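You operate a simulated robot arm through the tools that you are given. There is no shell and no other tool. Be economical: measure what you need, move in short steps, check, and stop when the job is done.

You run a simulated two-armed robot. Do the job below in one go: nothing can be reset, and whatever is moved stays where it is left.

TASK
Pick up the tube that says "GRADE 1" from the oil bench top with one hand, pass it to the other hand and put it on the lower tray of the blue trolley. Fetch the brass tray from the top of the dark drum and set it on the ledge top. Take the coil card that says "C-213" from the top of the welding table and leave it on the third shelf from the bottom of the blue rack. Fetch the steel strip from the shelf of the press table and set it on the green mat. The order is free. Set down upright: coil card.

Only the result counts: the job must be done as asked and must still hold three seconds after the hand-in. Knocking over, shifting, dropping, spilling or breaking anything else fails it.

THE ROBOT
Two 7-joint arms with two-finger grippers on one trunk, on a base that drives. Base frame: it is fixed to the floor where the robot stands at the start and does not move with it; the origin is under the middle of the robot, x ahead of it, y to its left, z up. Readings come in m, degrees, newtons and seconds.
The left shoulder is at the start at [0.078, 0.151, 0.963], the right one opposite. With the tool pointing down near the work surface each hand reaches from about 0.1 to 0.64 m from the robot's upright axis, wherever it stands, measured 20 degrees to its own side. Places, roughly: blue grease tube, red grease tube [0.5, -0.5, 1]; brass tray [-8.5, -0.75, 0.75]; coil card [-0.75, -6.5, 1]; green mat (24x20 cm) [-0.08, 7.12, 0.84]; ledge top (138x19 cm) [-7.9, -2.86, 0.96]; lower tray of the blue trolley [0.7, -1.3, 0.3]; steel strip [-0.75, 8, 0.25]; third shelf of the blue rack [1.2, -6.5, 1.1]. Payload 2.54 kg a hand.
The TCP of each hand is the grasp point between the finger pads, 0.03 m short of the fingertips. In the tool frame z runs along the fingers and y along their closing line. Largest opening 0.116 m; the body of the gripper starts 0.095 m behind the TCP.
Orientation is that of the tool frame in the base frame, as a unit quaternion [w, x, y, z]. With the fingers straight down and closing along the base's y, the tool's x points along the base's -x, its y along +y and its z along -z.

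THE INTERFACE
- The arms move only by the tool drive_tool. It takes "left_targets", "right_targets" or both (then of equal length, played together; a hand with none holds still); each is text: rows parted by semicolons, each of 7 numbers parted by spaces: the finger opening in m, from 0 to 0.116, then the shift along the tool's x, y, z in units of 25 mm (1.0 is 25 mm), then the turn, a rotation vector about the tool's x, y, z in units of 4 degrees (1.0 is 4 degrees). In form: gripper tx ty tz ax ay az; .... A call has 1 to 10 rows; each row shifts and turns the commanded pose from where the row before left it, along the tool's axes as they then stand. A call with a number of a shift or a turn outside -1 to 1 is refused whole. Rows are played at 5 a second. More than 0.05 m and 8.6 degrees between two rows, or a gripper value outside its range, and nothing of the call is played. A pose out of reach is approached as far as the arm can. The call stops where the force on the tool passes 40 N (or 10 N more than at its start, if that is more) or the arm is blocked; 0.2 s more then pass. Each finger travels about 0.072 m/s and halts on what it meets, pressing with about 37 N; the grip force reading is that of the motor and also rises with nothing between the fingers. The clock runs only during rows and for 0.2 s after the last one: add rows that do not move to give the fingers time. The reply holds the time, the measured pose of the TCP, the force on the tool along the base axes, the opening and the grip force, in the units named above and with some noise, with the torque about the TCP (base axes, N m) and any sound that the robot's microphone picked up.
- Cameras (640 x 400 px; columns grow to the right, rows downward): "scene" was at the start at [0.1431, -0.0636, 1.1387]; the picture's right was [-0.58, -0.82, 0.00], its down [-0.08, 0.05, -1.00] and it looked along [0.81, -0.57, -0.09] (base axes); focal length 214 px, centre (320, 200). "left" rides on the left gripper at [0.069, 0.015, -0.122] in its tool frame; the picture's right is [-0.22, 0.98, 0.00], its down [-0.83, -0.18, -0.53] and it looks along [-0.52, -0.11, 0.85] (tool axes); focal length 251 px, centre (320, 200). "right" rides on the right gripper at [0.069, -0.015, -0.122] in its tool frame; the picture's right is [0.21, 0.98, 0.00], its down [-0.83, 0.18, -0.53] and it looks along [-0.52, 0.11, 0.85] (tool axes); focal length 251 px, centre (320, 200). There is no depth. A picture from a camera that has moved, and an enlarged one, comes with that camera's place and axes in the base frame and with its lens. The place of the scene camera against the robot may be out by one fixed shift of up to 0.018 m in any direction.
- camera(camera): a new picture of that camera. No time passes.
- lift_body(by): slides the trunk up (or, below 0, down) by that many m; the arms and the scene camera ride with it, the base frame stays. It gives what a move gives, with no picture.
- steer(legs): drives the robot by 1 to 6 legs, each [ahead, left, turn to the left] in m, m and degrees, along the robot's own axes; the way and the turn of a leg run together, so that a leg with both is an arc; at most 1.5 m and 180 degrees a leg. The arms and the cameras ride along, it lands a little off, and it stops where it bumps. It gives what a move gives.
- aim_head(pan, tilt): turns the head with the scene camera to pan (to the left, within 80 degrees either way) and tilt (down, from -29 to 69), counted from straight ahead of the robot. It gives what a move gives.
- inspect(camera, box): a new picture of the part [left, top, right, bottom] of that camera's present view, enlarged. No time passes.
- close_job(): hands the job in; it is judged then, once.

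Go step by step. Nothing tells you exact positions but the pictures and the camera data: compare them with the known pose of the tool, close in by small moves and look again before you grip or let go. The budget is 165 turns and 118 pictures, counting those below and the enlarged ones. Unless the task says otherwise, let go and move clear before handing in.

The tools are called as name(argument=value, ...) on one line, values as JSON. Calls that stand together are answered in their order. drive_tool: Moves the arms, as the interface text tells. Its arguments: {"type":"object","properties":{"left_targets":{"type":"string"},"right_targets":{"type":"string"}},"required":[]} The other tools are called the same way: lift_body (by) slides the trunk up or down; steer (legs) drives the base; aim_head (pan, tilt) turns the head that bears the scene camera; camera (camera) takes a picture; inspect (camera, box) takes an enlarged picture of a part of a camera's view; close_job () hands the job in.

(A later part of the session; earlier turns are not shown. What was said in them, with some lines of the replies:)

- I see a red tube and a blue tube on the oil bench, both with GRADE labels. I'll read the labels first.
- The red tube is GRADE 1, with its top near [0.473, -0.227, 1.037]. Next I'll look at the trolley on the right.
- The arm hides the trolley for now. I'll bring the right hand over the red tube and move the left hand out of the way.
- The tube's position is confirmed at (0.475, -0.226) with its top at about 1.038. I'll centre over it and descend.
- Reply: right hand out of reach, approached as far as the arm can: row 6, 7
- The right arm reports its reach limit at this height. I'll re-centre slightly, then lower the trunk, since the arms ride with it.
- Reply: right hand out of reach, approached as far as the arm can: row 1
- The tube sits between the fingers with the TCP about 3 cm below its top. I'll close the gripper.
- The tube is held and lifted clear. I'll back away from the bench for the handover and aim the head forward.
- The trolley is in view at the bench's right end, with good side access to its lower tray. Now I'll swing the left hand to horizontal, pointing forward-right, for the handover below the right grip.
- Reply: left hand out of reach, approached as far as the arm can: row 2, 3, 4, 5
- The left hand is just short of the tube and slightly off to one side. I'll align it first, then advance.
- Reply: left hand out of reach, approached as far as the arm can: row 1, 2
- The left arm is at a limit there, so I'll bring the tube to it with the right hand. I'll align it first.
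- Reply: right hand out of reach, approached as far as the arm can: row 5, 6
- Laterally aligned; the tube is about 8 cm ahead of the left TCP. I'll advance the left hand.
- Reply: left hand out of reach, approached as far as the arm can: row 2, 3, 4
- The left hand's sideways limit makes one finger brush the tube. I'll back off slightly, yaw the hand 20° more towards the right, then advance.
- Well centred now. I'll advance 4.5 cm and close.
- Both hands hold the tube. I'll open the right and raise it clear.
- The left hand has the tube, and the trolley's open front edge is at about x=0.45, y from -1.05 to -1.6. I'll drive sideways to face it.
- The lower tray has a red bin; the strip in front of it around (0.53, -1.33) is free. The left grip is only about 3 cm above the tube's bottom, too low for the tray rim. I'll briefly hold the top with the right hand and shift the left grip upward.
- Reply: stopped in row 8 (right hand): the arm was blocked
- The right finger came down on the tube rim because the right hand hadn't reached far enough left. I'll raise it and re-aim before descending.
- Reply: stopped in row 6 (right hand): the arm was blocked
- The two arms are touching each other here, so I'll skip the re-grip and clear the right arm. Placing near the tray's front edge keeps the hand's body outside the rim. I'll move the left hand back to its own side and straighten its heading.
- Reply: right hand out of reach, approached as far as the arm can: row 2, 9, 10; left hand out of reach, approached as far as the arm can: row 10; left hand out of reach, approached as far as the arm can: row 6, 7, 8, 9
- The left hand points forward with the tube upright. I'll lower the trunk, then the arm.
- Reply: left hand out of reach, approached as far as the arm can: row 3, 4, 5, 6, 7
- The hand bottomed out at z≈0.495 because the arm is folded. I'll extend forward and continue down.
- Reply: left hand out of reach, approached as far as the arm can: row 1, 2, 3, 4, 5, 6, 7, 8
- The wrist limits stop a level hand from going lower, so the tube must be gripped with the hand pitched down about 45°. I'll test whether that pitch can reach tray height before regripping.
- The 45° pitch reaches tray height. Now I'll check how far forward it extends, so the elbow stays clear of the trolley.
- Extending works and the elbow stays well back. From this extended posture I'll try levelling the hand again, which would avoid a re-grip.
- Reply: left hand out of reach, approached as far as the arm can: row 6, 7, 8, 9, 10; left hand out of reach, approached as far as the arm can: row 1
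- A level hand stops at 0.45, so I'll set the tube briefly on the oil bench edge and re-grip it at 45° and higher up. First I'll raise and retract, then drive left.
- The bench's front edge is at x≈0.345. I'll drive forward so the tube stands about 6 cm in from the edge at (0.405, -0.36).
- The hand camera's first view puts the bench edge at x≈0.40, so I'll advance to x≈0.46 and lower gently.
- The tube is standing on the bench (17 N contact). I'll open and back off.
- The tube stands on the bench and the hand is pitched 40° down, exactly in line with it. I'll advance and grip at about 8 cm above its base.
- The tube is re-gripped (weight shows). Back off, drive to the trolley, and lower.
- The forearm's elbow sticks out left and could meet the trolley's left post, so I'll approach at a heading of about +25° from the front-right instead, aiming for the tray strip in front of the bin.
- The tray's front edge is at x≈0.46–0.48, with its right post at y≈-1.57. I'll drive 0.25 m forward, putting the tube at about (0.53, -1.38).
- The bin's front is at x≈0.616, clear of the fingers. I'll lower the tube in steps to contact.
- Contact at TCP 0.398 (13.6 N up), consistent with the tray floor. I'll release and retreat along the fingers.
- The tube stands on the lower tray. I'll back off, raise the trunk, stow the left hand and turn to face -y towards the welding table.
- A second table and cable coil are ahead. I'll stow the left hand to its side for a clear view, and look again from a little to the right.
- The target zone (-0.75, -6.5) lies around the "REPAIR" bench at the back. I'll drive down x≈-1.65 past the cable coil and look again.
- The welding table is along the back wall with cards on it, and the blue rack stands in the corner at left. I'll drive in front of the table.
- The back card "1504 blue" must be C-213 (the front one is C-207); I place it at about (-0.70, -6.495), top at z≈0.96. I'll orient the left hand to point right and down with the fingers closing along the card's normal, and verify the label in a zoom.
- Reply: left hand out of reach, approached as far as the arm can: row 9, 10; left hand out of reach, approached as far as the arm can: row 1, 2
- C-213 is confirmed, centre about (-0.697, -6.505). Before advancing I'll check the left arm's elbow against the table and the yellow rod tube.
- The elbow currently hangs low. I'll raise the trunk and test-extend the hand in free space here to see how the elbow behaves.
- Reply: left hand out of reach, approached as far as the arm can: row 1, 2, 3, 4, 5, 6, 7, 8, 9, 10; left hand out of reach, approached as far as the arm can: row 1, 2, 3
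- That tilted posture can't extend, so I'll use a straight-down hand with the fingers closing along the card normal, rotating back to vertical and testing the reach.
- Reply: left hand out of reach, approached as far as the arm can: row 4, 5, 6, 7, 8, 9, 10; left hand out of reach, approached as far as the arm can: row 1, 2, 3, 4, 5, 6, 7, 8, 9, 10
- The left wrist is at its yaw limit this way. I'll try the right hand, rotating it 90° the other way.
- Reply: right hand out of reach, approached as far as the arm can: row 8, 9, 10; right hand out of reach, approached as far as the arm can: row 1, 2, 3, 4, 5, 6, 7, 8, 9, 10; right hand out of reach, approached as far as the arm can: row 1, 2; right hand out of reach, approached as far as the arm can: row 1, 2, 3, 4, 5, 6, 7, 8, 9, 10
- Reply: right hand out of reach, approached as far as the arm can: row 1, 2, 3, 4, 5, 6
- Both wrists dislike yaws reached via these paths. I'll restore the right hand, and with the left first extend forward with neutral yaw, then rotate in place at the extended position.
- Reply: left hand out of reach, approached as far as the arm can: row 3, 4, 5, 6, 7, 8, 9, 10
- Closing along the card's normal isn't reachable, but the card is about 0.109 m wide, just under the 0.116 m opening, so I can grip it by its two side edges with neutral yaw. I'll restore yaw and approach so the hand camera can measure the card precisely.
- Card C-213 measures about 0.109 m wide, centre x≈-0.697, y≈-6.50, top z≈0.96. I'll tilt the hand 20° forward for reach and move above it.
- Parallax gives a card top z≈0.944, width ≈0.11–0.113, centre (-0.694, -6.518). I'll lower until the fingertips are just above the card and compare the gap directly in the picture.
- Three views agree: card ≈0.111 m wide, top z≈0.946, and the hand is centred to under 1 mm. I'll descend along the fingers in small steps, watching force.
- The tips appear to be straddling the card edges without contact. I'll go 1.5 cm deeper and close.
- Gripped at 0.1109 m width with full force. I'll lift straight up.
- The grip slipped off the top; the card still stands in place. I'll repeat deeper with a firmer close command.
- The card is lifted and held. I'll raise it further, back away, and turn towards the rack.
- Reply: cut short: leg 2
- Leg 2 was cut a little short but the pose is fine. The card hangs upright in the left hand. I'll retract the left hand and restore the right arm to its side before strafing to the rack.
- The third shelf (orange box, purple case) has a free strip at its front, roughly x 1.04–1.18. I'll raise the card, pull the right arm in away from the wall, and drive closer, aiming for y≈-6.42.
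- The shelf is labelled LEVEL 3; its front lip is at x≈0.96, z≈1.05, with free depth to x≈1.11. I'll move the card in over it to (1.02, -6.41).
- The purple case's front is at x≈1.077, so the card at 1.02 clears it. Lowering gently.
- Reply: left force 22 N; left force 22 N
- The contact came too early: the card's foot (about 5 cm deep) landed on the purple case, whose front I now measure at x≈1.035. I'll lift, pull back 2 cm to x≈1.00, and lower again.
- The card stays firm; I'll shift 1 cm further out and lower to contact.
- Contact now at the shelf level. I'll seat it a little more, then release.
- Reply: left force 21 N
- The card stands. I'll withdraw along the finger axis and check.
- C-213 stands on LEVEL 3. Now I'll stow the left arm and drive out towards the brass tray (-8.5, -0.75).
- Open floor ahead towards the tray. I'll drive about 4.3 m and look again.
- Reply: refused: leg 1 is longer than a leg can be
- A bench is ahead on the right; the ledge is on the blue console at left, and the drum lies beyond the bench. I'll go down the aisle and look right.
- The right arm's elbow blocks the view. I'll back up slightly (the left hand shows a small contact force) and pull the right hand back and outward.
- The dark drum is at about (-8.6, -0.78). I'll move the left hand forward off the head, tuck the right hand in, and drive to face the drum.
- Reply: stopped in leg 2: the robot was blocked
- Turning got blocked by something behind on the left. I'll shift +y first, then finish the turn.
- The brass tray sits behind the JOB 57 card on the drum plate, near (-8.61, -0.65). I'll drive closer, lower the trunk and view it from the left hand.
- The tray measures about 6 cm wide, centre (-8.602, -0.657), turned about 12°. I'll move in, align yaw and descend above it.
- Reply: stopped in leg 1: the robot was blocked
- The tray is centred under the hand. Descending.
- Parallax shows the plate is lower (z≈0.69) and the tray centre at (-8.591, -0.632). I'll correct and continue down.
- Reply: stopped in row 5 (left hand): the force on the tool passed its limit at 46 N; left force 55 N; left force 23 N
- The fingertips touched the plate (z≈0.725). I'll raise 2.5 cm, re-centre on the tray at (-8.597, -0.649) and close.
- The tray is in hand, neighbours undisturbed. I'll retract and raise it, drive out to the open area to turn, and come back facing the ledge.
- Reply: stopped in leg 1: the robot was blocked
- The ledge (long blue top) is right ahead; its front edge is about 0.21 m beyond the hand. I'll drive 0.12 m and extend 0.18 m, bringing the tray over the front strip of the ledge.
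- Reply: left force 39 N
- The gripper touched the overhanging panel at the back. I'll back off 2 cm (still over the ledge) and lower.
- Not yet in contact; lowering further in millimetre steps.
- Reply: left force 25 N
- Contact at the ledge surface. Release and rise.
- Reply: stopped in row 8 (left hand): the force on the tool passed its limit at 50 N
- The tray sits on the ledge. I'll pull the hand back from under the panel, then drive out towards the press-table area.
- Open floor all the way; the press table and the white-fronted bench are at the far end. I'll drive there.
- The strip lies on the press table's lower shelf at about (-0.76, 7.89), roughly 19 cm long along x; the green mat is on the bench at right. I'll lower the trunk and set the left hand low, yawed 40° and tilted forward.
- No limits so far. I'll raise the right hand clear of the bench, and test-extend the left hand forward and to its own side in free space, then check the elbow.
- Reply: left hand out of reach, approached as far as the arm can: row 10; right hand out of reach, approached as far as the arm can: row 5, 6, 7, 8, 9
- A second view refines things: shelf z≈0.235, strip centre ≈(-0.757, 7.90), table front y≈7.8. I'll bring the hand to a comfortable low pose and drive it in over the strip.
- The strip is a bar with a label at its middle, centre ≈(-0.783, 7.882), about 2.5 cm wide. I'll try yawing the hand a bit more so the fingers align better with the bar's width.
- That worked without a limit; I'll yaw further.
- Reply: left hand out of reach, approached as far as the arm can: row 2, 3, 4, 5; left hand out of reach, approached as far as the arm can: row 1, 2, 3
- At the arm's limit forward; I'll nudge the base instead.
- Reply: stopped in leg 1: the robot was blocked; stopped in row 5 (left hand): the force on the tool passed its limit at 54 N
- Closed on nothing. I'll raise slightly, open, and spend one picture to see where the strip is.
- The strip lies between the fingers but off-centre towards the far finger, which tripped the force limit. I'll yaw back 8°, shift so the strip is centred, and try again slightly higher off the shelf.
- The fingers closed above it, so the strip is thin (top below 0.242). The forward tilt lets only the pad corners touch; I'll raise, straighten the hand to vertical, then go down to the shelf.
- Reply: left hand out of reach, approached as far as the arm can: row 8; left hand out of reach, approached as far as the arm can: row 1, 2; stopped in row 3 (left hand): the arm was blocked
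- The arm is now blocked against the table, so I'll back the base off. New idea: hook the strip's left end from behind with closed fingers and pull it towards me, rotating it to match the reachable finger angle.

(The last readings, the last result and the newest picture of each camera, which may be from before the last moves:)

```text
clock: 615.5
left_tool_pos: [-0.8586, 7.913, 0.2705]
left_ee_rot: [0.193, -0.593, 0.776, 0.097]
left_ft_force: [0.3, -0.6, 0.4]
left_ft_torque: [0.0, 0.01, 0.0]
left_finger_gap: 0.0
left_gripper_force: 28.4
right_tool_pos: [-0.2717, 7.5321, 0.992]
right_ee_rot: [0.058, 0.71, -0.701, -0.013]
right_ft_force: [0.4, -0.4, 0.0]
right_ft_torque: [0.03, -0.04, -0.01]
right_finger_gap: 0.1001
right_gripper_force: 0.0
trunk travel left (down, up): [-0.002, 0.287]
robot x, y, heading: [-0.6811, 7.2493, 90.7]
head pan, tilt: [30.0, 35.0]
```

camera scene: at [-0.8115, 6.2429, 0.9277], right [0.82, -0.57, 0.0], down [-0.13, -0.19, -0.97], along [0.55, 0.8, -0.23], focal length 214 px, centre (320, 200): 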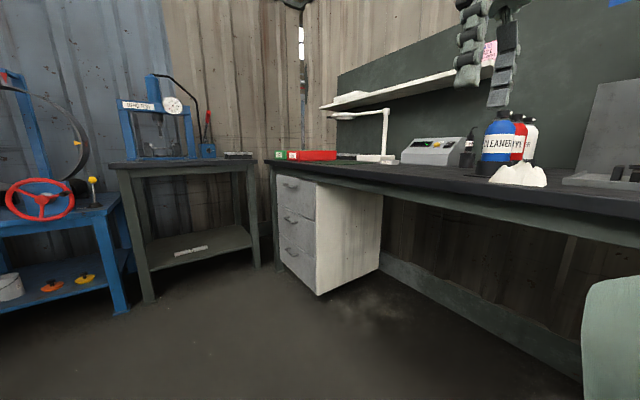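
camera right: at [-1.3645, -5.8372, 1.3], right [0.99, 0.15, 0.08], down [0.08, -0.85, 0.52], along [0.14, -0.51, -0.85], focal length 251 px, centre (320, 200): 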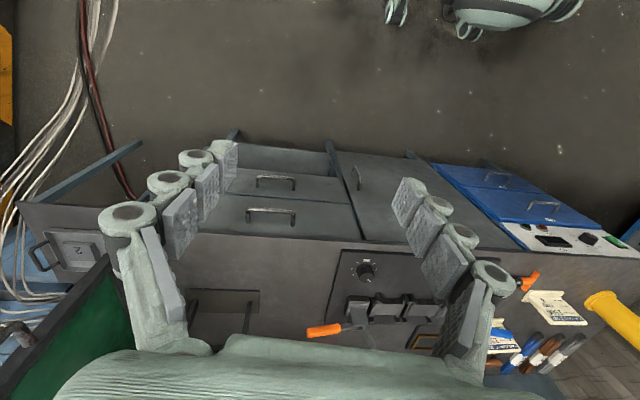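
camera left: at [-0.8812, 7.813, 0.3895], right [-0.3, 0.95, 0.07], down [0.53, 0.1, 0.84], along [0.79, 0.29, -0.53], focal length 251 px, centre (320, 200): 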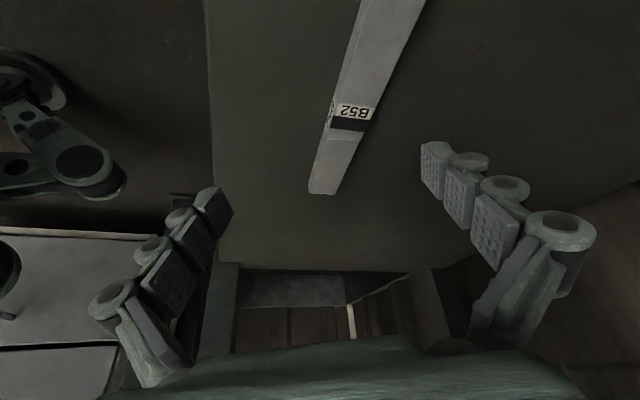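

drive_tool(left_targets="0 0.05 0.01 0.11 0 0 0;0 0.44 -0.14 -0.19 0 0 0;0 0.44 -0.14 -0.19 0 0 0;0 0.44 -0.14 -0.19 0 0 0;0 0.44 -0.14 -0.19 0 0 0")

drive_tool(left_targets="0 0.44 -0.14 -0.19 0 0 0;0 0.44 -0.14 -0.19 0 0 0;0 0.44 -0.14 -0.19 0 0 0;0 0.44 -0.14 -0.19 0 0 0")

```text
clock: 616.7
left_tool_pos: [-0.8598, 7.863, 0.2673]
left_ee_rot: [0.193, -0.593, 0.776, 0.096]
left_ft_force: [-0.4, 0.2, 0.1]
left_ft_torque: [-0.03, 0.01, -0.02]
left_finger_gap: 0.0
left_gripper_force: 28.9
right_tool_pos: [-0.2708, 7.5311, 0.994]
right_ee_rot: [0.057, 0.711, -0.701, -0.012]
right_ft_force: [0.7, -0.7, 0.0]
right_ft_torque: [-0.02, 0.01, -0.02]
right_finger_gap: 0.1004
right_gripper_force: 0.0
trunk travel left (down, up): [-0.002, 0.287]
robot x, y, heading: [-0.6825, 7.2474, 90.6]
head pan, tilt: [30.0, 35.0]
```

```text
clock: 617.7
left_tool_pos: [-0.859, 7.813, 0.2681]
left_ee_rot: [0.194, -0.592, 0.777, 0.096]
left_ft_force: [0.1, -0.1, 0.6]
left_ft_torque: [0.01, 0.03, 0.0]
left_finger_gap: 0.0
left_gripper_force: 28.1
right_tool_pos: [-0.2717, 7.5315, 0.9917]
right_ee_rot: [0.058, 0.711, -0.701, -0.012]
right_ft_force: [0.3, -0.4, 0.9]
right_ft_torque: [0.0, -0.02, -0.03]
right_finger_gap: 0.0998
right_gripper_force: 0.1
trunk travel left (down, up): [-0.002, 0.287]
robot x, y, heading: [-0.6823, 7.2491, 90.6]
head pan, tilt: [30.0, 35.0]
```

No measurable force from such a light strip, so I'll raise a little and use the last picture to see its new pose.

drive_tool(left_targets="0.06 -0.4 0 -0.9 0 0 0;0.116 -0.4 0 -0.9 0 0 0;0.116 0.3 0 -0.1 0 0 0;0.116 0 0 0 0 0 0")

camera(camera="left")

```text
clock: 618.7
left_tool_pos: [-0.8639, 7.8056, 0.3159]
left_ee_rot: [0.193, -0.592, 0.777, 0.096]
left_ft_force: [-0.1, 0.0, 0.5]
left_ft_torque: [-0.01, -0.01, 0.0]
left_finger_gap: 0.1157
left_gripper_force: 0.0
right_tool_pos: [-0.2718, 7.5324, 0.9924]
right_ee_rot: [0.058, 0.711, -0.701, -0.012]
right_ft_force: [0.3, 1.4, -0.1]
right_ft_torque: [0.0, 0.03, -0.02]
right_finger_gap: 0.0998
right_gripper_force: 0.1
trunk travel left (down, up): [-0.002, 0.287]
robot x, y, heading: [-0.6812, 7.2481, 90.7]
head pan, tilt: [30.0, 35.0]
```

```text
0 pictures are left
camera left: at [-0.9181, 7.7034, 0.3966], right [-0.89, 0.46, 0.01], down [0.26, 0.48, 0.84], along [0.38, 0.75, -0.54], focal length 251 px, centre (320, 200)
```

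left: 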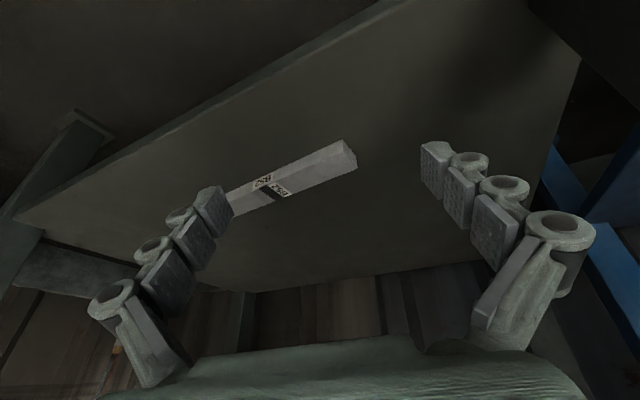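

Combining the views, the strip's top is actually lower (z≈0.215) with its label at (-0.753, 7.893), angle ≈6°; my earlier attempts simply closed above it. I'll set the yawed hand again, now going lower.

drive_tool(left_targets="0.116 0 0 0 0.44 0 0.9;0.116 0 0 0 0.44 0 0.9;0.116 0 0 0 0.44 0 0.9;0.116 0 0 0 0.44 0 0.9;0.116 0 0 0 0.44 0 0.9;0.116 0 0 0 0.44 0 0.9;0.116 0 0 0 0.44 0 0.9;0.116 0 0 0 0.44 0 0.9;0.116 0 0 0 0.44 0 0.9;0.116 0 0 0 0 0 0")

steer(legs=[[0.055, 0, 0]])

```text
clock: 620.9
left_tool_pos: [-0.8208, 7.7929, 0.3106]
left_ee_rot: [0.248, -0.368, 0.896, 0.03]
left_ft_force: [0.5, 0.7, -0.2]
left_ft_torque: [0.0, 0.01, 0.01]
left_finger_gap: 0.1158
left_gripper_force: 0.0
left hand out of reach, approached as far as the arm can: row 7, 8, 9
right_tool_pos: [-0.2711, 7.5313, 0.9915]
right_ee_rot: [0.058, 0.711, -0.701, -0.013]
right_ft_force: [-0.2, -0.3, 0.7]
right_ft_torque: [-0.01, -0.03, 0.04]
right_finger_gap: 0.1
right_gripper_force: 0.0
trunk travel left (down, up): [-0.002, 0.287]
robot x, y, heading: [-0.681, 7.249, 90.7]
head pan, tilt: [30.0, 35.0]
```

```text
clock: 621.9
left_tool_pos: [-0.8231, 7.8474, 0.3113]
left_ee_rot: [0.249, -0.368, 0.896, 0.029]
left_ft_force: [-0.5, 0.4, -0.1]
left_ft_torque: [0.03, 0.01, -0.03]
left_finger_gap: 0.1158
left_gripper_force: 0.1
right_tool_pos: [-0.2718, 7.5866, 0.9928]
right_ee_rot: [0.058, 0.711, -0.701, -0.012]
right_ft_force: [-0.4, 0.6, -0.7]
right_ft_torque: [-0.03, 0.03, 0.03]
right_finger_gap: 0.1001
right_gripper_force: 0.1
trunk travel left (down, up): [-0.002, 0.287]
robot x, y, heading: [-0.6824, 7.3031, 90.5]
head pan, tilt: [30.0, 35.0]
```

drive_tool(left_targets="0.116 0 0 0 -1 0 0;0.116 0 0 0 -1 0 0;0.116 -0.76 -0.11 0.4 0 0 0;0.116 -0.76 -0.11 0.4 0 0 0;0.116 -0.76 -0.11 0.4 0 0 0;0.116 0 0 0 0 0 0")

```text
clock: 623.3
left_tool_pos: [-0.7723, 7.8904, 0.3104]
left_ee_rot: [0.222, -0.384, 0.891, 0.092]
left_ft_force: [0.6, 0.2, 0.2]
left_ft_torque: [0.0, 0.0, 0.02]
left_finger_gap: 0.1161
left_gripper_force: 0.0
right_tool_pos: [-0.273, 7.5871, 0.9903]
right_ee_rot: [0.059, 0.711, -0.701, -0.012]
right_ft_force: [-0.1, -0.2, -0.1]
right_ft_torque: [-0.02, 0.0, 0.0]
right_finger_gap: 0.0998
right_gripper_force: 0.1
trunk travel left (down, up): [-0.002, 0.287]
robot x, y, heading: [-0.6813, 7.3026, 90.7]
head pan, tilt: [30.0, 35.0]
```

Good: level, centred over the strip and no limits. Descending to find the shelf.

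drive_tool(left_targets="0.116 0.37 0 0.7 0 0 0;0.116 0.37 0 0.7 0 0 0;0.116 0.37 0 0.7 0 0 0;0.116 0.05 0 0.09 0 0 0;0.116 0 0 0 0 0 0")

drive_tool(left_targets="0.116 0.09 0 0.18 0 0 0;0.116 0.05 0 0.09 0 0 0;0.116 0 0 0 0 0 0")

drive_tool(left_targets="0.116 0.05 0 0.09 0 0 0;0.116 0 0 0 0 0 0")

```text
clock: 624.5
left_tool_pos: [-0.7722, 7.8895, 0.2479]
left_ee_rot: [0.222, -0.384, 0.892, 0.092]
left_ft_force: [-0.3, -1.2, 1.0]
left_ft_torque: [0.03, -0.03, 0.03]
left_finger_gap: 0.1162
left_gripper_force: 0.0
right_tool_pos: [-0.272, 7.5874, 0.9905]
right_ee_rot: [0.06, 0.711, -0.7, -0.011]
right_ft_force: [0.1, 0.1, -0.5]
right_ft_torque: [0.0, -0.01, 0.01]
right_finger_gap: 0.1
right_gripper_force: 0.0
trunk travel left (down, up): [-0.002, 0.287]
robot x, y, heading: [-0.6843, 7.3056, 90.6]
head pan, tilt: [30.0, 35.0]
```

```text
clock: 625.3
left_tool_pos: [-0.7711, 7.8888, 0.2414]
left_ee_rot: [0.222, -0.384, 0.892, 0.092]
left_ft_force: [0.4, 0.2, -0.6]
left_ft_torque: [0.01, 0.0, 0.0]
left_finger_gap: 0.116
left_gripper_force: 0.0
right_tool_pos: [-0.272, 7.587, 0.991]
right_ee_rot: [0.06, 0.711, -0.7, -0.013]
right_ft_force: [0.2, 0.3, 0.3]
right_ft_torque: [0.01, -0.01, 0.02]
right_finger_gap: 0.0999
right_gripper_force: 0.0
trunk travel left (down, up): [-0.002, 0.287]
robot x, y, heading: [-0.6815, 7.3057, 90.6]
head pan, tilt: [30.0, 35.0]
```

```text
clock: 625.9
left_tool_pos: [-0.7715, 7.8888, 0.2374]
left_ee_rot: [0.222, -0.384, 0.891, 0.092]
left_ft_force: [0.4, 0.1, 0.1]
left_ft_torque: [-0.02, -0.02, 0.05]
left_finger_gap: 0.1161
left_gripper_force: 0.0
right_tool_pos: [-0.2732, 7.5871, 0.9915]
right_ee_rot: [0.061, 0.711, -0.701, -0.011]
right_ft_force: [-0.3, -0.7, -0.4]
right_ft_torque: [-0.02, -0.01, -0.01]
right_finger_gap: 0.0999
right_gripper_force: 0.0
trunk travel left (down, up): [-0.002, 0.287]
robot x, y, heading: [-0.677, 7.3058, 90.7]
head pan, tilt: [30.0, 35.0]
```

drive_tool(left_targets="0.116 0.06 0 0.11 0 0 0;0.116 0 0 0 0 0 0")

drive_tool(left_targets="0.116 0.06 0 0.11 0 0 0;0.116 0 0 0 0 0 0")

drive_tool(left_targets="0.08 0 0 0 0 0 0;0.05 0 0 0 0 0 0;0.04 0 0 0 0 0 0;0.03 0 0 0 0 0 0;0.02 0 0 0 0 0 0;0.01 0 0 0 0 0 0;0.005 0 0 0 0 0 0")

```text
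clock: 626.5
left_tool_pos: [-0.7701, 7.8892, 0.2365]
left_ee_rot: [0.222, -0.384, 0.892, 0.092]
left_ft_force: [-0.1, -0.5, 0.3]
left_ft_torque: [0.01, -0.01, -0.02]
left_finger_gap: 0.1158
left_gripper_force: 0.0
right_tool_pos: [-0.2728, 7.5856, 0.9913]
right_ee_rot: [0.06, 0.711, -0.7, -0.011]
right_ft_force: [0.3, -0.6, -0.5]
right_ft_torque: [0.05, -0.02, -0.01]
right_finger_gap: 0.1
right_gripper_force: 0.1
trunk travel left (down, up): [-0.002, 0.287]
robot x, y, heading: [-0.6838, 7.2995, 90.7]
head pan, tilt: [30.0, 35.0]
```

```text
clock: 627.1
left_tool_pos: [-0.772, 7.8895, 0.2339]
left_ee_rot: [0.221, -0.384, 0.891, 0.093]
left_ft_force: [-3.5, -1.3, 9.5]
left_ft_torque: [0.29, 0.39, 0.13]
left_finger_gap: 0.116
left_gripper_force: 0.1
right_tool_pos: [-0.2733, 7.587, 0.9923]
right_ee_rot: [0.06, 0.712, -0.7, -0.012]
right_ft_force: [-0.1, 0.6, -0.7]
right_ft_torque: [0.0, 0.01, 0.02]
right_finger_gap: 0.0998
right_gripper_force: 0.1
trunk travel left (down, up): [-0.002, 0.287]
robot x, y, heading: [-0.6842, 7.3004, 90.5]
head pan, tilt: [30.0, 35.0]
```

```text
clock: 627.6
left_tool_pos: [-0.7683, 7.8975, 0.2468]
left_ee_rot: [0.231, -0.383, 0.889, 0.101]
left_ft_force: [-9.0, -14.7, 52.2]
left_ft_torque: [-0.31, 0.24, -0.18]
left_finger_gap: 0.0777
left_gripper_force: 30.2
right_tool_pos: [-0.2727, 7.5856, 0.9915]
right_ee_rot: [0.06, 0.712, -0.7, -0.01]
right_ft_force: [-0.2, -0.6, -0.1]
right_ft_torque: [0.02, -0.01, 0.0]
right_finger_gap: 0.1001
right_gripper_force: 0.0
trunk travel left (down, up): [-0.002, 0.287]
robot x, y, heading: [-0.6846, 7.3014, 90.5]
head pan, tilt: [30.0, 35.0]
stopped in row 2 (left hand): the force on the tool passed its limit at 43 N (the readings are from after the stop); the commanded pose is now the measured one
```

Closing makes the fingertips reach lower (they pressed on the shelf). I'll raise, pre-close to 7 cm, find the shelf again, lift a few millimetres and then close.

drive_tool(left_targets="0.078 -0.37 0 -0.7 0 0 0;0.07 -0.1 -0.2 -0.2 0 0 0;0.07 0 0 0 0 0 0;0.07 0 0 0 0 0 0")

drive_tool(left_targets="0.07 0.12 0 0.22 0 0 0;0.07 0 0 0 0 0 0")

drive_tool(left_targets="0.07 0.12 0 0.22 0 0 0;0.07 0 0 0 0 0 0")

drive_tool(left_targets="0.07 0.08 0 0.15 0 0 0;0.07 0 0 0 0 0 0")

```text
clock: 628.6
left_tool_pos: [-0.7691, 7.8872, 0.2608]
left_ee_rot: [0.224, -0.385, 0.89, 0.094]
left_ft_force: [-0.7, 0.1, 0.0]
left_ft_torque: [-0.03, -0.01, 0.0]
left_finger_gap: 0.07
left_gripper_force: 0.1
right_tool_pos: [-0.2712, 7.5875, 0.9906]
right_ee_rot: [0.061, 0.711, -0.701, -0.009]
right_ft_force: [-1.1, 0.2, 0.2]
right_ft_torque: [-0.03, 0.01, 0.0]
right_finger_gap: 0.1001
right_gripper_force: 0.1
trunk travel left (down, up): [-0.002, 0.287]
robot x, y, heading: [-0.6816, 7.3024, 90.8]
head pan, tilt: [30.0, 35.0]
```

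```text
clock: 629.2
left_tool_pos: [-0.7681, 7.8881, 0.2537]
left_ee_rot: [0.224, -0.385, 0.89, 0.094]
left_ft_force: [0.7, 0.3, -0.2]
left_ft_torque: [-0.02, -0.01, 0.01]
left_finger_gap: 0.0699
left_gripper_force: 0.0
right_tool_pos: [-0.2726, 7.5879, 0.9894]
right_ee_rot: [0.061, 0.711, -0.7, -0.01]
right_ft_force: [1.3, 0.1, 0.1]
right_ft_torque: [-0.04, -0.03, 0.02]
right_finger_gap: 0.0999
right_gripper_force: 0.1
trunk travel left (down, up): [-0.002, 0.287]
robot x, y, heading: [-0.6823, 7.3018, 90.4]
head pan, tilt: [30.0, 35.0]
```

```text
clock: 629.8
left_tool_pos: [-0.7691, 7.8887, 0.2493]
left_ee_rot: [0.224, -0.385, 0.89, 0.094]
left_ft_force: [1.2, 0.0, 1.2]
left_ft_torque: [0.03, -0.01, 0.01]
left_finger_gap: 0.07
left_gripper_force: 0.1
right_tool_pos: [-0.2717, 7.588, 0.9903]
right_ee_rot: [0.061, 0.711, -0.7, -0.01]
right_ft_force: [0.5, -0.4, -0.2]
right_ft_torque: [-0.03, 0.01, 0.02]
right_finger_gap: 0.0999
right_gripper_force: 0.0
trunk travel left (down, up): [-0.002, 0.287]
robot x, y, heading: [-0.6805, 7.3034, 90.6]
head pan, tilt: [30.0, 35.0]
```

```text
clock: 630.4
left_tool_pos: [-0.768, 7.891, 0.2482]
left_ee_rot: [0.227, -0.384, 0.889, 0.097]
left_ft_force: [-0.2, 0.8, 15.8]
left_ft_torque: [0.17, 0.07, 0.13]
left_finger_gap: 0.0691
left_gripper_force: 0.1
right_tool_pos: [-0.2728, 7.5857, 0.9898]
right_ee_rot: [0.06, 0.711, -0.701, -0.011]
right_ft_force: [0.8, -0.7, -0.1]
right_ft_torque: [0.07, 0.02, -0.02]
right_finger_gap: 0.1002
right_gripper_force: 0.1
trunk travel left (down, up): [-0.002, 0.287]
robot x, y, heading: [-0.685, 7.3011, 90.8]
head pan, tilt: [30.0, 35.0]
```

Shelf contact is at TCP 0.248 with the 7 cm gap, so tips drop about 3.4 mm per centimetre of closing. I'll close step by step while rising to match.

drive_tool(left_targets="0.07 -0.055 0 -0.105 0 0 0;0.06 -0.063 0 -0.12 0 0 0;0.05 -0.063 0 -0.12 0 0 0;0.04 -0.063 0 -0.12 0 0 0;0.03 -0.063 0 -0.12 0 0 0;0.02 -0.02 0 -0.04 0 0 0;0.005 0 0 0 0 0 0;0.005 0 0 0 0 0 0")

```text
clock: 632.2
left_tool_pos: [-0.7679, 7.8863, 0.261]
left_ee_rot: [0.224, -0.385, 0.89, 0.094]
left_ft_force: [-0.8, -2.3, -1.3]
left_ft_torque: [-0.02, -0.22, -0.13]
left_finger_gap: 0.0307
left_gripper_force: 36.8
right_tool_pos: [-0.2729, 7.5883, 0.9905]
right_ee_rot: [0.061, 0.712, -0.7, -0.01]
right_ft_force: [0.1, 0.0, 0.0]
right_ft_torque: [0.01, -0.01, -0.01]
right_finger_gap: 0.1001
right_gripper_force: 0.0
trunk travel left (down, up): [-0.002, 0.287]
robot x, y, heading: [-0.6813, 7.3007, 90.5]
head pan, tilt: [30.0, 35.0]
```

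Gripped: gap 0.031 m at full force. Lift a little and verify.

drive_tool(left_targets="0.005 -0.23 0 -0.44 0 0 0;0.005 -0.37 0 -0.7 0 0 0;0.005 -0.37 0 -0.7 0 0 0;0.005 -0.37 0 -0.7 0 0 0;0.005 0 0 0 0 0 0")

steer(legs=[[-0.45, 0, 0]])

```text
clock: 633.4
left_tool_pos: [-0.7682, 7.8871, 0.334]
left_ee_rot: [0.224, -0.385, 0.89, 0.093]
left_ft_force: [-1.1, -0.3, -7.3]
left_ft_torque: [-0.03, 0.03, -0.01]
left_finger_gap: 0.0295
left_gripper_force: 37.1
right_tool_pos: [-0.2715, 7.5882, 0.9899]
right_ee_rot: [0.061, 0.711, -0.701, -0.01]
right_ft_force: [-0.4, 0.2, -0.5]
right_ft_torque: [0.01, -0.02, -0.01]
right_finger_gap: 0.1003
right_gripper_force: 0.0
trunk travel left (down, up): [-0.002, 0.287]
robot x, y, heading: [-0.6813, 7.304, 90.6]
head pan, tilt: [30.0, 35.0]
```

```text
clock: 636.2
left_tool_pos: [-0.7608, 7.4341, 0.3348]
left_ee_rot: [0.224, -0.382, 0.892, 0.093]
left_ft_force: [0.0, 1.3, -7.2]
left_ft_torque: [-0.01, 0.05, 0.02]
left_finger_gap: 0.0296
left_gripper_force: 36.5
right_tool_pos: [-0.2666, 7.1318, 0.9896]
right_ee_rot: [0.062, 0.709, -0.703, -0.01]
right_ft_force: [0.9, -0.4, 0.8]
right_ft_torque: [0.02, -0.03, 0.0]
right_finger_gap: 0.0999
right_gripper_force: 0.1
trunk travel left (down, up): [-0.002, 0.287]
robot x, y, heading: [-0.6783, 6.8504, 90.3]
head pan, tilt: [30.0, 35.0]
```

The strip is held (7 N, well balanced). I'll back off more, raise trunk and arm above bench height, then turn towards the mat.

lift_body(by=0.285)

drive_tool(left_targets="0.005 -0.46 0 -0.88 0 0 0;0.005 -0.46 0 -0.88 0 0 0;0.005 -0.46 0 -0.88 0 0 0;0.005 -0.46 0 -0.88 0 0 0;0.005 -0.46 0 -0.88 0 0 0;0.005 -0.46 0 -0.88 0 0 0;0.005 -0.46 0 -0.88 0 0 0;0.005 -0.46 0 -0.88 0 0 0;0.005 -0.46 0 -0.88 0 0 0;0.005 -0.46 0 -0.88 0 0 0")

drive_tool(left_targets="0.005 -0.46 0 -0.88 0 0 0;0.005 -0.46 0 -0.88 0 0 0;0.005 -0.46 0 -0.88 0 0 0;0.005 -0.46 0 -0.88 0 0 0;0.005 -0.46 0 -0.88 0 0 0;0.005 0 0 0 0 0 0")

```text
clock: 639.1
left_tool_pos: [-0.7598, 7.4345, 0.6187]
left_ee_rot: [0.224, -0.381, 0.892, 0.093]
left_ft_force: [-0.8, -0.2, -7.0]
left_ft_torque: [-0.05, 0.06, 0.02]
left_finger_gap: 0.0297
left_gripper_force: 37.5
right_tool_pos: [-0.2663, 7.1339, 1.275]
right_ee_rot: [0.063, 0.709, -0.702, -0.008]
right_ft_force: [-0.5, 0.7, 0.0]
right_ft_torque: [0.0, 0.04, -0.04]
right_finger_gap: 0.1003
right_gripper_force: 0.0
trunk travel left (down, up): [-0.287, 0.002]
robot x, y, heading: [-0.6785, 6.8511, 90.2]
head pan, tilt: [30.0, 35.0]
```

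```text
clock: 641.3
left_tool_pos: [-0.7634, 7.4335, 0.8678]
left_ee_rot: [0.224, -0.382, 0.892, 0.093]
left_ft_force: [0.0, -0.1, -7.8]
left_ft_torque: [-0.05, 0.04, -0.01]
left_finger_gap: 0.0291
left_gripper_force: 36.5
right_tool_pos: [-0.2662, 7.1322, 1.2742]
right_ee_rot: [0.063, 0.709, -0.703, -0.008]
right_ft_force: [-0.3, 0.3, -0.2]
right_ft_torque: [0.01, 0.01, -0.02]
right_finger_gap: 0.1002
right_gripper_force: 0.0
trunk travel left (down, up): [-0.287, 0.002]
robot x, y, heading: [-0.6804, 6.8497, 90.2]
head pan, tilt: [30.0, 35.0]
```

```text
clock: 642.7
left_tool_pos: [-0.7651, 7.4335, 0.9935]
left_ee_rot: [0.224, -0.381, 0.892, 0.093]
left_ft_force: [-0.9, 0.8, -6.9]
left_ft_torque: [-0.06, 0.04, 0.03]
left_finger_gap: 0.0292
left_gripper_force: 37.1
right_tool_pos: [-0.2682, 7.1331, 1.2735]
right_ee_rot: [0.063, 0.709, -0.703, -0.007]
right_ft_force: [0.0, -0.1, -0.8]
right_ft_torque: [0.01, 0.02, -0.05]
right_finger_gap: 0.1
right_gripper_force: 0.0
trunk travel left (down, up): [-0.287, 0.002]
robot x, y, heading: [-0.6803, 6.848, 90.1]
head pan, tilt: [30.0, 35.0]
```

steer(legs=[[0, 0, -65]])

```text
clock: 646.0
left_tool_pos: [-0.1896, 7.1771, 0.9934]
left_ee_rot: [0.239, 0.154, 0.958, -0.041]
left_ft_force: [-0.7, -0.2, -7.9]
left_ft_torque: [0.0, 0.06, -0.02]
left_finger_gap: 0.0294
left_gripper_force: 36.8
right_tool_pos: [-0.247, 6.5989, 1.2731]
right_ee_rot: [-0.049, -0.223, 0.973, 0.041]
right_ft_force: [0.2, -0.2, -0.3]
right_ft_torque: [0.01, 0.02, -0.01]
right_finger_gap: 0.1
right_gripper_force: 0.0
trunk travel left (down, up): [-0.287, 0.002]
robot x, y, heading: [-0.6818, 6.8516, 25.7]
head pan, tilt: [30.0, 35.0]
```

steer(legs=[[0.1, -0.083, 0]])

drive_tool(left_targets="0.005 0.47 0 0.88 0 0 0;0.005 0.47 0 0.88 0 0 0;0.005 0.25 0 0.45 0 0 0;0.005 0 0 0 0 0 0")

```text
clock: 647.5
left_tool_pos: [-0.0613, 7.1445, 0.994]
left_ee_rot: [0.239, 0.155, 0.958, -0.042]
left_ft_force: [0.3, -0.1, -7.2]
left_ft_torque: [0.03, 0.07, -0.04]
left_finger_gap: 0.0294
left_gripper_force: 36.8
right_tool_pos: [-0.1191, 6.5658, 1.2733]
right_ee_rot: [-0.051, -0.221, 0.973, 0.041]
right_ft_force: [0.3, -0.5, -0.5]
right_ft_torque: [-0.01, 0.02, 0.02]
right_finger_gap: 0.0997
right_gripper_force: 0.2
trunk travel left (down, up): [-0.287, 0.002]
robot x, y, heading: [-0.5498, 6.8177, 25.5]
head pan, tilt: [30.0, 35.0]
```

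```text
clock: 648.5
left_tool_pos: [-0.0621, 7.1435, 0.931]
left_ee_rot: [0.239, 0.156, 0.958, -0.042]
left_ft_force: [0.2, -0.5, -6.7]
left_ft_torque: [0.02, 0.06, 0.0]
left_finger_gap: 0.0294
left_gripper_force: 37.4
right_tool_pos: [-0.1191, 6.5651, 1.2722]
right_ee_rot: [-0.052, -0.221, 0.973, 0.041]
right_ft_force: [0.1, 0.2, -0.2]
right_ft_torque: [-0.01, 0.01, -0.02]
right_finger_gap: 0.1
right_gripper_force: 0.1
trunk travel left (down, up): [-0.287, 0.002]
robot x, y, heading: [-0.5498, 6.8169, 25.5]
head pan, tilt: [30.0, 35.0]
```

Over the mat. Lowering in small steps to contact.

drive_tool(left_targets="0.005 0.15 0 0.28 0 0 0;0.005 0.15 0 0.28 0 0 0;0.005 0 0 0 0 0 0")

drive_tool(left_targets="0.005 0.1 0 0.18 0 0 0;0.005 0.1 0 0.18 0 0 0;0.005 0 0 0 0 0 0")

drive_tool(left_targets="0.005 0.1 0 0.18 0 0 0;0.005 0 0 0 0 0 0")

```text
clock: 649.2
left_tool_pos: [-0.0625, 7.1435, 0.9133]
left_ee_rot: [0.24, 0.156, 0.957, -0.041]
left_ft_force: [-0.6, 0.8, -7.6]
left_ft_torque: [0.02, 0.09, 0.04]
left_finger_gap: 0.0294
left_gripper_force: 37.3
right_tool_pos: [-0.1178, 6.5655, 1.2717]
right_ee_rot: [-0.052, -0.222, 0.973, 0.041]
right_ft_force: [-0.8, 0.0, -1.0]
right_ft_torque: [-0.02, -0.01, 0.03]
right_finger_gap: 0.1001
right_gripper_force: 0.2
trunk travel left (down, up): [-0.287, 0.002]
robot x, y, heading: [-0.5516, 6.8186, 25.4]
head pan, tilt: [30.0, 35.0]
```

```text
clock: 650.0
left_tool_pos: [-0.062, 7.144, 0.902]
left_ee_rot: [0.239, 0.155, 0.958, -0.041]
left_ft_force: [-0.2, 1.4, -7.2]
left_ft_torque: [0.01, 0.1, 0.0]
left_finger_gap: 0.0294
left_gripper_force: 37.3
right_tool_pos: [-0.1176, 6.5646, 1.2721]
right_ee_rot: [-0.053, -0.221, 0.973, 0.041]
right_ft_force: [0.6, -0.1, 0.1]
right_ft_torque: [-0.03, 0.0, 0.02]
right_finger_gap: 0.1
right_gripper_force: 0.0
trunk travel left (down, up): [-0.287, 0.002]
robot x, y, heading: [-0.5513, 6.8224, 25.4]
head pan, tilt: [30.0, 35.0]
```

```text
clock: 650.6
left_tool_pos: [-0.0613, 7.1434, 0.8981]
left_ee_rot: [0.238, 0.155, 0.958, -0.041]
left_ft_force: [0.0, 0.2, -7.0]
left_ft_torque: [0.03, 0.03, 0.01]
left_finger_gap: 0.0295
left_gripper_force: 37.3
right_tool_pos: [-0.1178, 6.5654, 1.2728]
right_ee_rot: [-0.052, -0.222, 0.973, 0.041]
right_ft_force: [0.6, 0.0, 0.9]
right_ft_torque: [0.0, 0.0, 0.01]
right_finger_gap: 0.1
right_gripper_force: 0.0
trunk travel left (down, up): [-0.287, 0.002]
robot x, y, heading: [-0.5505, 6.8172, 25.7]
head pan, tilt: [30.0, 35.0]
```

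drive_tool(left_targets="0.005 0.1 0 0.18 0 0 0;0.005 0 0 0 0 0 0")

drive_tool(left_targets="0.005 0.08 0 0.15 0 0 0;0.005 0 0 0 0 0 0")

drive_tool(left_targets="0.005 0.08 0 0.15 0 0 0;0.005 0 0 0 0 0 0")

drive_tool(left_targets="0.005 0.06 0 0.12 0 0 0;0.005 0 0 0 0 0 0")

```text
clock: 651.2
left_tool_pos: [-0.0611, 7.143, 0.8923]
left_ee_rot: [0.239, 0.156, 0.957, -0.042]
left_ft_force: [-0.4, 0.2, -6.3]
left_ft_torque: [0.0, -0.07, -0.03]
left_finger_gap: 0.0294
left_gripper_force: 36.8
right_tool_pos: [-0.1174, 6.5663, 1.2728]
right_ee_rot: [-0.052, -0.222, 0.973, 0.04]
right_ft_force: [0.6, 0.2, 0.8]
right_ft_torque: [0.02, -0.02, 0.05]
right_finger_gap: 0.0998
right_gripper_force: 0.0
trunk travel left (down, up): [-0.287, 0.002]
robot x, y, heading: [-0.5489, 6.818, 25.5]
head pan, tilt: [30.0, 35.0]
```

```text
clock: 651.9
left_tool_pos: [-0.062, 7.1425, 0.8928]
left_ee_rot: [0.242, 0.155, 0.957, -0.041]
left_ft_force: [2.9, 2.4, 6.4]
left_ft_torque: [0.14, -0.48, -0.08]
left_finger_gap: 0.0294
left_gripper_force: 37.3
right_tool_pos: [-0.1182, 6.5655, 1.2727]
right_ee_rot: [-0.052, -0.222, 0.973, 0.04]
right_ft_force: [-0.2, -0.2, 0.3]
right_ft_torque: [-0.03, 0.0, 0.02]
right_finger_gap: 0.1
right_gripper_force: 0.0
trunk travel left (down, up): [-0.287, 0.002]
robot x, y, heading: [-0.552, 6.8208, 25.4]
head pan, tilt: [30.0, 35.0]
```

```text
clock: 652.5
left_tool_pos: [-0.0621, 7.1425, 0.8913]
left_ee_rot: [0.244, 0.156, 0.956, -0.041]
left_ft_force: [3.6, 3.3, 30.4]
left_ft_torque: [0.14, -0.14, -0.1]
left_finger_gap: 0.0294
left_gripper_force: 36.6
right_tool_pos: [-0.1212, 6.5642, 1.2733]
right_ee_rot: [-0.05, -0.222, 0.973, 0.042]
right_ft_force: [-0.6, 0.3, 0.1]
right_ft_torque: [0.02, 0.01, 0.01]
right_finger_gap: 0.0999
right_gripper_force: 0.0
trunk travel left (down, up): [-0.287, 0.002]
robot x, y, heading: [-0.5495, 6.8188, 25.3]
head pan, tilt: [30.0, 35.0]
```

```text
clock: 653.0
left_tool_pos: [-0.0628, 7.1423, 0.8886]
left_ee_rot: [0.244, 0.155, 0.957, -0.04]
left_ft_force: [2.3, 3.8, 29.3]
left_ft_torque: [0.08, -0.43, -0.15]
left_finger_gap: 0.0293
left_gripper_force: 36.9
right_tool_pos: [-0.1203, 6.5637, 1.2729]
right_ee_rot: [-0.05, -0.222, 0.973, 0.041]
right_ft_force: [-0.1, 0.0, 0.3]
right_ft_torque: [0.03, 0.01, 0.0]
right_finger_gap: 0.1
right_gripper_force: 0.0
trunk travel left (down, up): [-0.287, 0.002]
robot x, y, heading: [-0.5509, 6.819, 25.4]
head pan, tilt: [30.0, 35.0]
```

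Firm contact at the expected mat height. Relieve, open, and lift away, then back off.

drive_tool(left_targets="0.005 -0.06 0 -0.13 0 0 0;0.04 0 0 0 0 0 0;0.07 0 0 0 0 0 0;0.07 0 0 0 0 0 0;0.07 -0.23 0 -0.44 0 0 0;0.07 -0.46 0 -0.88 0 0 0;0.07 -0.46 0 -0.88 0 0 0;0.07 -0.46 0 -0.88 0 0 0;0.07 0 0 0 0 0 0")

steer(legs=[[-0.4, 0, 0]])

```text
clock: 655.0
left_tool_pos: [-0.062, 7.1424, 0.9715]
left_ee_rot: [0.238, 0.156, 0.958, -0.041]
left_ft_force: [-0.3, 0.1, 0.5]
left_ft_torque: [0.03, -0.01, 0.01]
left_finger_gap: 0.0697
left_gripper_force: 0.0
right_tool_pos: [-0.119, 6.5644, 1.2727]
right_ee_rot: [-0.052, -0.221, 0.973, 0.041]
right_ft_force: [0.0, 0.2, 0.3]
right_ft_torque: [0.03, 0.01, 0.0]
right_finger_gap: 0.1002
right_gripper_force: 0.1
trunk travel left (down, up): [-0.287, 0.002]
robot x, y, heading: [-0.5494, 6.8153, 25.5]
head pan, tilt: [30.0, 35.0]
```

```text
clock: 657.5
left_tool_pos: [-0.4232, 6.9669, 0.9727]
left_ee_rot: [0.239, 0.159, 0.957, -0.042]
left_ft_force: [-0.2, 0.1, 0.0]
left_ft_torque: [0.03, 0.03, 0.03]
left_finger_gap: 0.0701
left_gripper_force: 0.1
right_tool_pos: [-0.4833, 6.3901, 1.2729]
right_ee_rot: [-0.051, -0.218, 0.974, 0.041]
right_ft_force: [-0.3, -0.1, -0.2]
right_ft_torque: [0.0, 0.02, -0.01]
right_finger_gap: 0.0998
right_gripper_force: 0.1
trunk travel left (down, up): [-0.287, 0.002]
robot x, y, heading: [-0.9135, 6.6451, 25.1]
head pan, tilt: [30.0, 35.0]
```

The strip has been let go over the mat and both hands are clear, so I'm handing in.

close_job()

```text
The job is handed in.
```

All four items are in place and the job is handed in, but I could not look at the strip on the mat because the pictures had run out.

- **GRADE 1 tube:** standing on the lower tray of the blue trolley, confirmed in a picture. It was passed from the right hand to the left. I then stood it briefly on the oil bench to grip it again with the same hand before placing it.
- **C-213 coil card:** standing upright on the third shelf of the blue rack, labelled LEVEL 3, confirmed in a picture. While lowering it I first pressed its foot on the purple case on that shelf. The case looked unmoved.
- **Brass tray:** on the ledge top, confirmed in a picture.
- **Steel strip:** set down where I estimated the middle of the green mat to be, and contact came at the expected height.

The base or an arm bumped fixed surroundings several times (a control panel, the platform area by the drum, the drum area and the press table). I saw nothing move in the pictures I had, but I did not check every spot afterwards.
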